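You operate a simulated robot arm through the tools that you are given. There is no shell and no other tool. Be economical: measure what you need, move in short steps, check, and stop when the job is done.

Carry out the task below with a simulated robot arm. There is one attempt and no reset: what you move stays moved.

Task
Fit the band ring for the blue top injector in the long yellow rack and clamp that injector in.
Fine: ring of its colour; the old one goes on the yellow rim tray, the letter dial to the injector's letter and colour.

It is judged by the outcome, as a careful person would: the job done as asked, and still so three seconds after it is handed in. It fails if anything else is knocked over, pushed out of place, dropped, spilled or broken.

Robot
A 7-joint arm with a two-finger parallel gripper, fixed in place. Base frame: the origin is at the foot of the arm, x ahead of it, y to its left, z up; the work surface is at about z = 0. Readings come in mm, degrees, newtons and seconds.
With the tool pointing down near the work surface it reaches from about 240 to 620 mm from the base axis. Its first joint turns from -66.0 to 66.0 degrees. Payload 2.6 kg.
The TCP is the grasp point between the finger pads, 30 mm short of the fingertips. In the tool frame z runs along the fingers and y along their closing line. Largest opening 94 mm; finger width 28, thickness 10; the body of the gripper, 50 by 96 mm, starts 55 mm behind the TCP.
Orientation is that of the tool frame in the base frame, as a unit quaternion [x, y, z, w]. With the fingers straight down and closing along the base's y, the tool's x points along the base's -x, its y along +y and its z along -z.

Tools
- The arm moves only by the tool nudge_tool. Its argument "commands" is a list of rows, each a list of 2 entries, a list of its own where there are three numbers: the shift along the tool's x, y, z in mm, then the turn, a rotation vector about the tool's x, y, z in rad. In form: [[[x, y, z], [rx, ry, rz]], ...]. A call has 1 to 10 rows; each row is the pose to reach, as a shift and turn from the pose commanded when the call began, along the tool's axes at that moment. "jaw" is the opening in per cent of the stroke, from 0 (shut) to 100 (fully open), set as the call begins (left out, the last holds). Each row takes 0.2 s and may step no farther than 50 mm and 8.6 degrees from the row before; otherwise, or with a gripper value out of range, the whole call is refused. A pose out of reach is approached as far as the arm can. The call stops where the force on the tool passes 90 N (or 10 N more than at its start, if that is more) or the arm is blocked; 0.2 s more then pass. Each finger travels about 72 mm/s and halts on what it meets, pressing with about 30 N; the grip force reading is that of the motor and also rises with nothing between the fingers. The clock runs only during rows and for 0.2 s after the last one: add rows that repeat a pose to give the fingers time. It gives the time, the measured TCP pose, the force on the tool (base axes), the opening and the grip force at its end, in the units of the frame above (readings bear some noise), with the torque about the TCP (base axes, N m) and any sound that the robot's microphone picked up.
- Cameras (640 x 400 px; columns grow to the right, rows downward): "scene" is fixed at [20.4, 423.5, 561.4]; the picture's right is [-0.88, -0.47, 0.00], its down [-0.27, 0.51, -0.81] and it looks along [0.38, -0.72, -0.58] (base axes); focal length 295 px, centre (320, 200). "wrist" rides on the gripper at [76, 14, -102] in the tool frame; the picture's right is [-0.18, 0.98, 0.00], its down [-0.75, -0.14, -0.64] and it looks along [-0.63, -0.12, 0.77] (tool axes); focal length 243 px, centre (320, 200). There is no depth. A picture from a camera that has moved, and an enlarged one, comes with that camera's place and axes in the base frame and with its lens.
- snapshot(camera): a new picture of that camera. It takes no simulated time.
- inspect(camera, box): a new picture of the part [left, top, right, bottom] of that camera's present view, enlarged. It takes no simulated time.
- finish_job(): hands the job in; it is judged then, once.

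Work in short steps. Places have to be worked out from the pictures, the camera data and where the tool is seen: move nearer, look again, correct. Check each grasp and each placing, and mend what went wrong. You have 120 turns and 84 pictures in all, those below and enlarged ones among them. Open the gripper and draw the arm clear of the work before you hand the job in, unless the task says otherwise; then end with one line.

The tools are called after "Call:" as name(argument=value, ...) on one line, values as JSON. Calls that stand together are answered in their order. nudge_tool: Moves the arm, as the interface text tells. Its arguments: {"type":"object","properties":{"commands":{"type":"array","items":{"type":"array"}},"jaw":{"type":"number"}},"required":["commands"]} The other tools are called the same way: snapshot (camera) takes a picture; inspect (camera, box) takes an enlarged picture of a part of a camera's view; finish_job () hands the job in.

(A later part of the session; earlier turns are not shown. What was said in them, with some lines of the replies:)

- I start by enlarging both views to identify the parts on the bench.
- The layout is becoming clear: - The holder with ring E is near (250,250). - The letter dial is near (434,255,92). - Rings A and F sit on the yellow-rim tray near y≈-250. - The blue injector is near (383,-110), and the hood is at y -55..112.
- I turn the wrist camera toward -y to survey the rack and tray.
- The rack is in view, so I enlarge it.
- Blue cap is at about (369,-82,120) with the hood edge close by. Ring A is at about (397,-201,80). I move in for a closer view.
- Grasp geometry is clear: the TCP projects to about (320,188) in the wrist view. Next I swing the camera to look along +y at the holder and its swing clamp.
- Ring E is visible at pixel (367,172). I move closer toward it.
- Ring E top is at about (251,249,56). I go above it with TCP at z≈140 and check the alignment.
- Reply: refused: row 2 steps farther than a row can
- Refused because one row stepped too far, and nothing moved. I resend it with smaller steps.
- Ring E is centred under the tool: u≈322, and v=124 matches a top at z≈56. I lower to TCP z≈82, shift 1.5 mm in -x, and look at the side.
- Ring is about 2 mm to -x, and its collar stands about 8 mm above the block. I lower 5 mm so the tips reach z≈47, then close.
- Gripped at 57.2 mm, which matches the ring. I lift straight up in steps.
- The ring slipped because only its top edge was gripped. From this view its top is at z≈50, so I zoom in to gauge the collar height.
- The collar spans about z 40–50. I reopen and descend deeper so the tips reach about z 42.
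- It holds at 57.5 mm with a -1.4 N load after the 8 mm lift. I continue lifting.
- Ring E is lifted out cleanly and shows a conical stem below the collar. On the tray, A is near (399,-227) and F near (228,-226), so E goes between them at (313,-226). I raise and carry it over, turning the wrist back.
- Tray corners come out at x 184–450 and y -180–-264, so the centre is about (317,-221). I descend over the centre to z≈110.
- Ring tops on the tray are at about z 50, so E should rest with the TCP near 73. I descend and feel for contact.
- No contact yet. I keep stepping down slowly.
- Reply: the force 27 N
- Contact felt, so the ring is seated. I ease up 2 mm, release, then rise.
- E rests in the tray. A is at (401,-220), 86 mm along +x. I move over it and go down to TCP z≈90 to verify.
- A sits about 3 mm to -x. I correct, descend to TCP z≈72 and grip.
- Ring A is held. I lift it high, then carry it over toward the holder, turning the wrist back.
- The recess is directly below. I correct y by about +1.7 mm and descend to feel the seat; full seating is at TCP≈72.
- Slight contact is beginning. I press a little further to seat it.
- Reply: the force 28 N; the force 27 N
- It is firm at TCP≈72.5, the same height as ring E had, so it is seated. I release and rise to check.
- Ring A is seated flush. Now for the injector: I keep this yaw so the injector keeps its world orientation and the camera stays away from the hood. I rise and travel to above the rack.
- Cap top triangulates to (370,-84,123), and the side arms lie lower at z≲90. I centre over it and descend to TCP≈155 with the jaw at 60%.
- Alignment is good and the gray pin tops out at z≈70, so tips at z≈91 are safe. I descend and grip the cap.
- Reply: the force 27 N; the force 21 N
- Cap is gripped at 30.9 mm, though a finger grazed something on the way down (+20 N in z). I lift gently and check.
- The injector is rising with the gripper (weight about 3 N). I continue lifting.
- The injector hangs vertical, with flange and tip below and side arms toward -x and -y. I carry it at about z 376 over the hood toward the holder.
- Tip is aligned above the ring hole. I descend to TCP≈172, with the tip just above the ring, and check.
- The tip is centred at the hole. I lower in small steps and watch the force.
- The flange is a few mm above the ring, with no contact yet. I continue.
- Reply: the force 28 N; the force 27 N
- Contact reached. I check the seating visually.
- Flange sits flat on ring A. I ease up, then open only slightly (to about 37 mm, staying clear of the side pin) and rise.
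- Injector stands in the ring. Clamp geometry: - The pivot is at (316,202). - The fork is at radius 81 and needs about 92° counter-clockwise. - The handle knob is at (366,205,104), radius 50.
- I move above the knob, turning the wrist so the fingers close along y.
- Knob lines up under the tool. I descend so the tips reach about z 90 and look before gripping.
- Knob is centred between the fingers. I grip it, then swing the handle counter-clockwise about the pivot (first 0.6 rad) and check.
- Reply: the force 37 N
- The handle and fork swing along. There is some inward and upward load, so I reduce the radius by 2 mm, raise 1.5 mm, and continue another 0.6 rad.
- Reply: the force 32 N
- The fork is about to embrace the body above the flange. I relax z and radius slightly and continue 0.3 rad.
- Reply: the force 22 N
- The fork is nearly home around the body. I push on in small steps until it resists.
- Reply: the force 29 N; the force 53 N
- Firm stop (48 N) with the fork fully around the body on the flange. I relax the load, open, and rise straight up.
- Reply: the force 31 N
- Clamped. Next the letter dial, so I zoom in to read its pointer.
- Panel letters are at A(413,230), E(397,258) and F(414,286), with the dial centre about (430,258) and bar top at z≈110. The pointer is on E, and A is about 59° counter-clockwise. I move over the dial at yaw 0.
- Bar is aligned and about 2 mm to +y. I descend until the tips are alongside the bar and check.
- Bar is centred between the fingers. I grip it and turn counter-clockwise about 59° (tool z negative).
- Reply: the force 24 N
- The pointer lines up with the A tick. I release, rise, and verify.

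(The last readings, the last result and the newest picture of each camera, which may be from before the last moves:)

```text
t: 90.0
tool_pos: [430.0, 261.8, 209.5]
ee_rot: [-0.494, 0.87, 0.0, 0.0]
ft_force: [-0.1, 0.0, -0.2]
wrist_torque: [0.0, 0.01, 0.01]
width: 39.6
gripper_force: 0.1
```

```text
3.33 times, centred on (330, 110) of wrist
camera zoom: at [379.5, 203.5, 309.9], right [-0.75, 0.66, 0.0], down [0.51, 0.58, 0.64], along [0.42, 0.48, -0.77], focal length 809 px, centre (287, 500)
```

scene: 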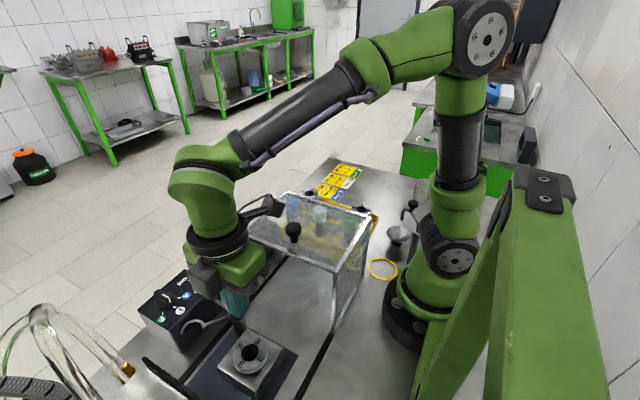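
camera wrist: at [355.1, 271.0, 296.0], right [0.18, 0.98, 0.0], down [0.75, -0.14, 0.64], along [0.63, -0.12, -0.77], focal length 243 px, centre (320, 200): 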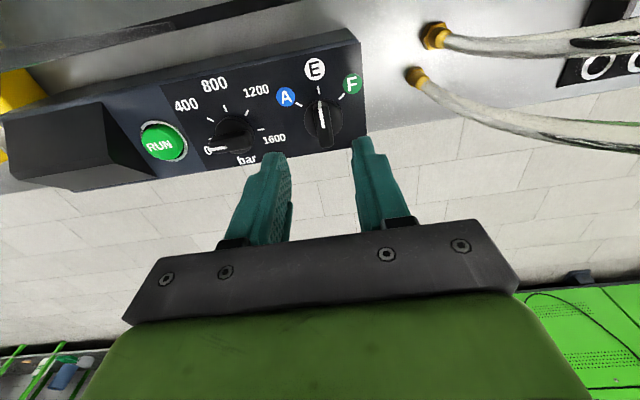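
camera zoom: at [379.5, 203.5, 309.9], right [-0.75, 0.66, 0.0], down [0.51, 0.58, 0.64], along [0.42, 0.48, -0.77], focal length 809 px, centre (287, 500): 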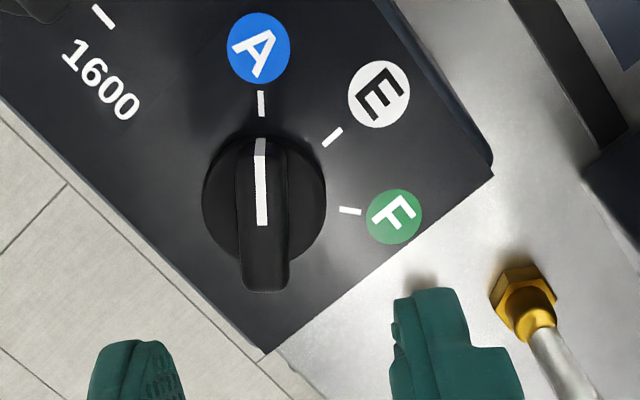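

The dial reads A exactly. I draw the arm up and clear, then take a final look.

Call:
nudge_tool(commands=[[[0, 0, -40], [0, 0, 0]], [[0, 0, -80], [0, 0, 0]], [[0, 0, -120], [0, 0, 0]], [[0, 0, -150], [0, 0, 0]], [[0, 0, -150], [0, 0, 0]]], jaw=80)

Call:
inspect(camera="scene", box=[120, 150, 440, 400])

Call:
inspect(camera="scene", box=[190, 280, 300, 390])

Call:
inspect(camera="scene", box=[240, 150, 400, 250])

```text
t: 91.2
tool_pos: [433.4, 263.6, 355.3]
ee_rot: [-0.494, 0.87, 0.0, 0.0]
ft_force: [0.4, -0.3, -0.3]
wrist_torque: [0.02, 0.02, -0.01]
width: 75.3
gripper_force: 0.1
```

```text
1.60 times, centred on (280, 275) of scene
camera zoom: at [20.4, 423.5, 561.4], right [-0.88, -0.47, 0.0], down [-0.27, 0.51, -0.81], along [0.38, -0.72, -0.58], focal length 472 px, centre (384, 80)
```

zoom: 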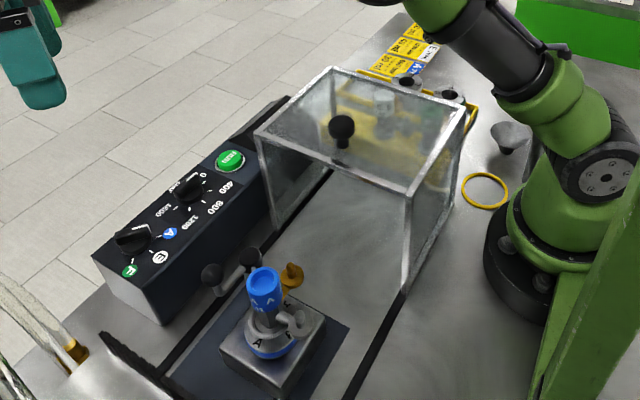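

```text
3.64 times, centred on (245, 335) of scene
camera zoom: at [20.4, 423.5, 561.4], right [-0.88, -0.47, 0.0], down [-0.27, 0.51, -0.81], along [0.38, -0.72, -0.58], focal length 1072 px, centre (593, -291)
```

zoom: 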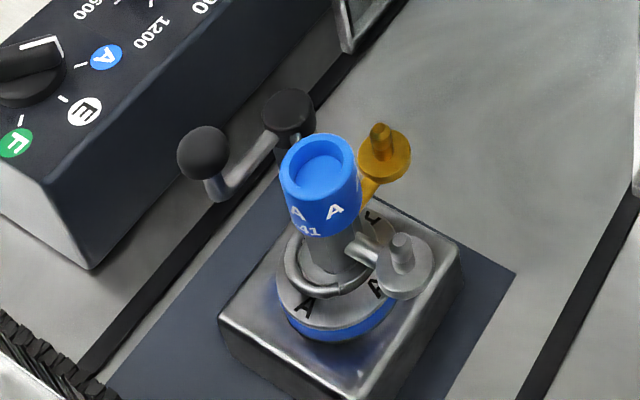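

```text
4.00 times, centred on (320, 200) of scene
camera zoom: at [20.4, 423.5, 561.4], right [-0.88, -0.47, 0.0], down [-0.27, 0.51, -0.81], along [0.38, -0.72, -0.58], focal length 1179 px, centre (320, 200)
```

zoom: 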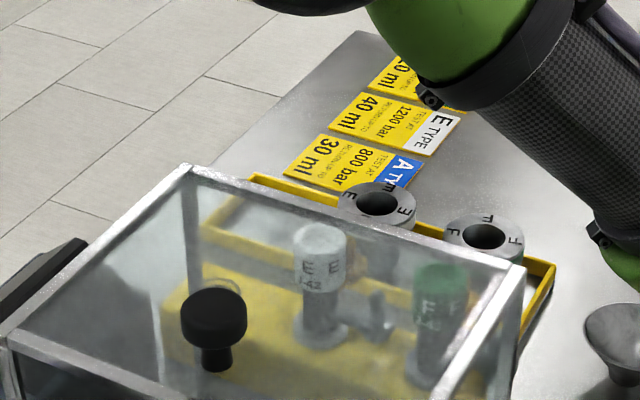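

Everything checks out: ring A is seated, the blue injector is clamped with the handle still at its stop, E and F are on the tray, the dial is on A, and the arm is clear.

Call:
finish_job()

```text
The job is handed in.
```

The blue-top injector is clamped in the holder on its blue A ring, the old E ring is on the yellow rim tray, and the letter dial is set to A.
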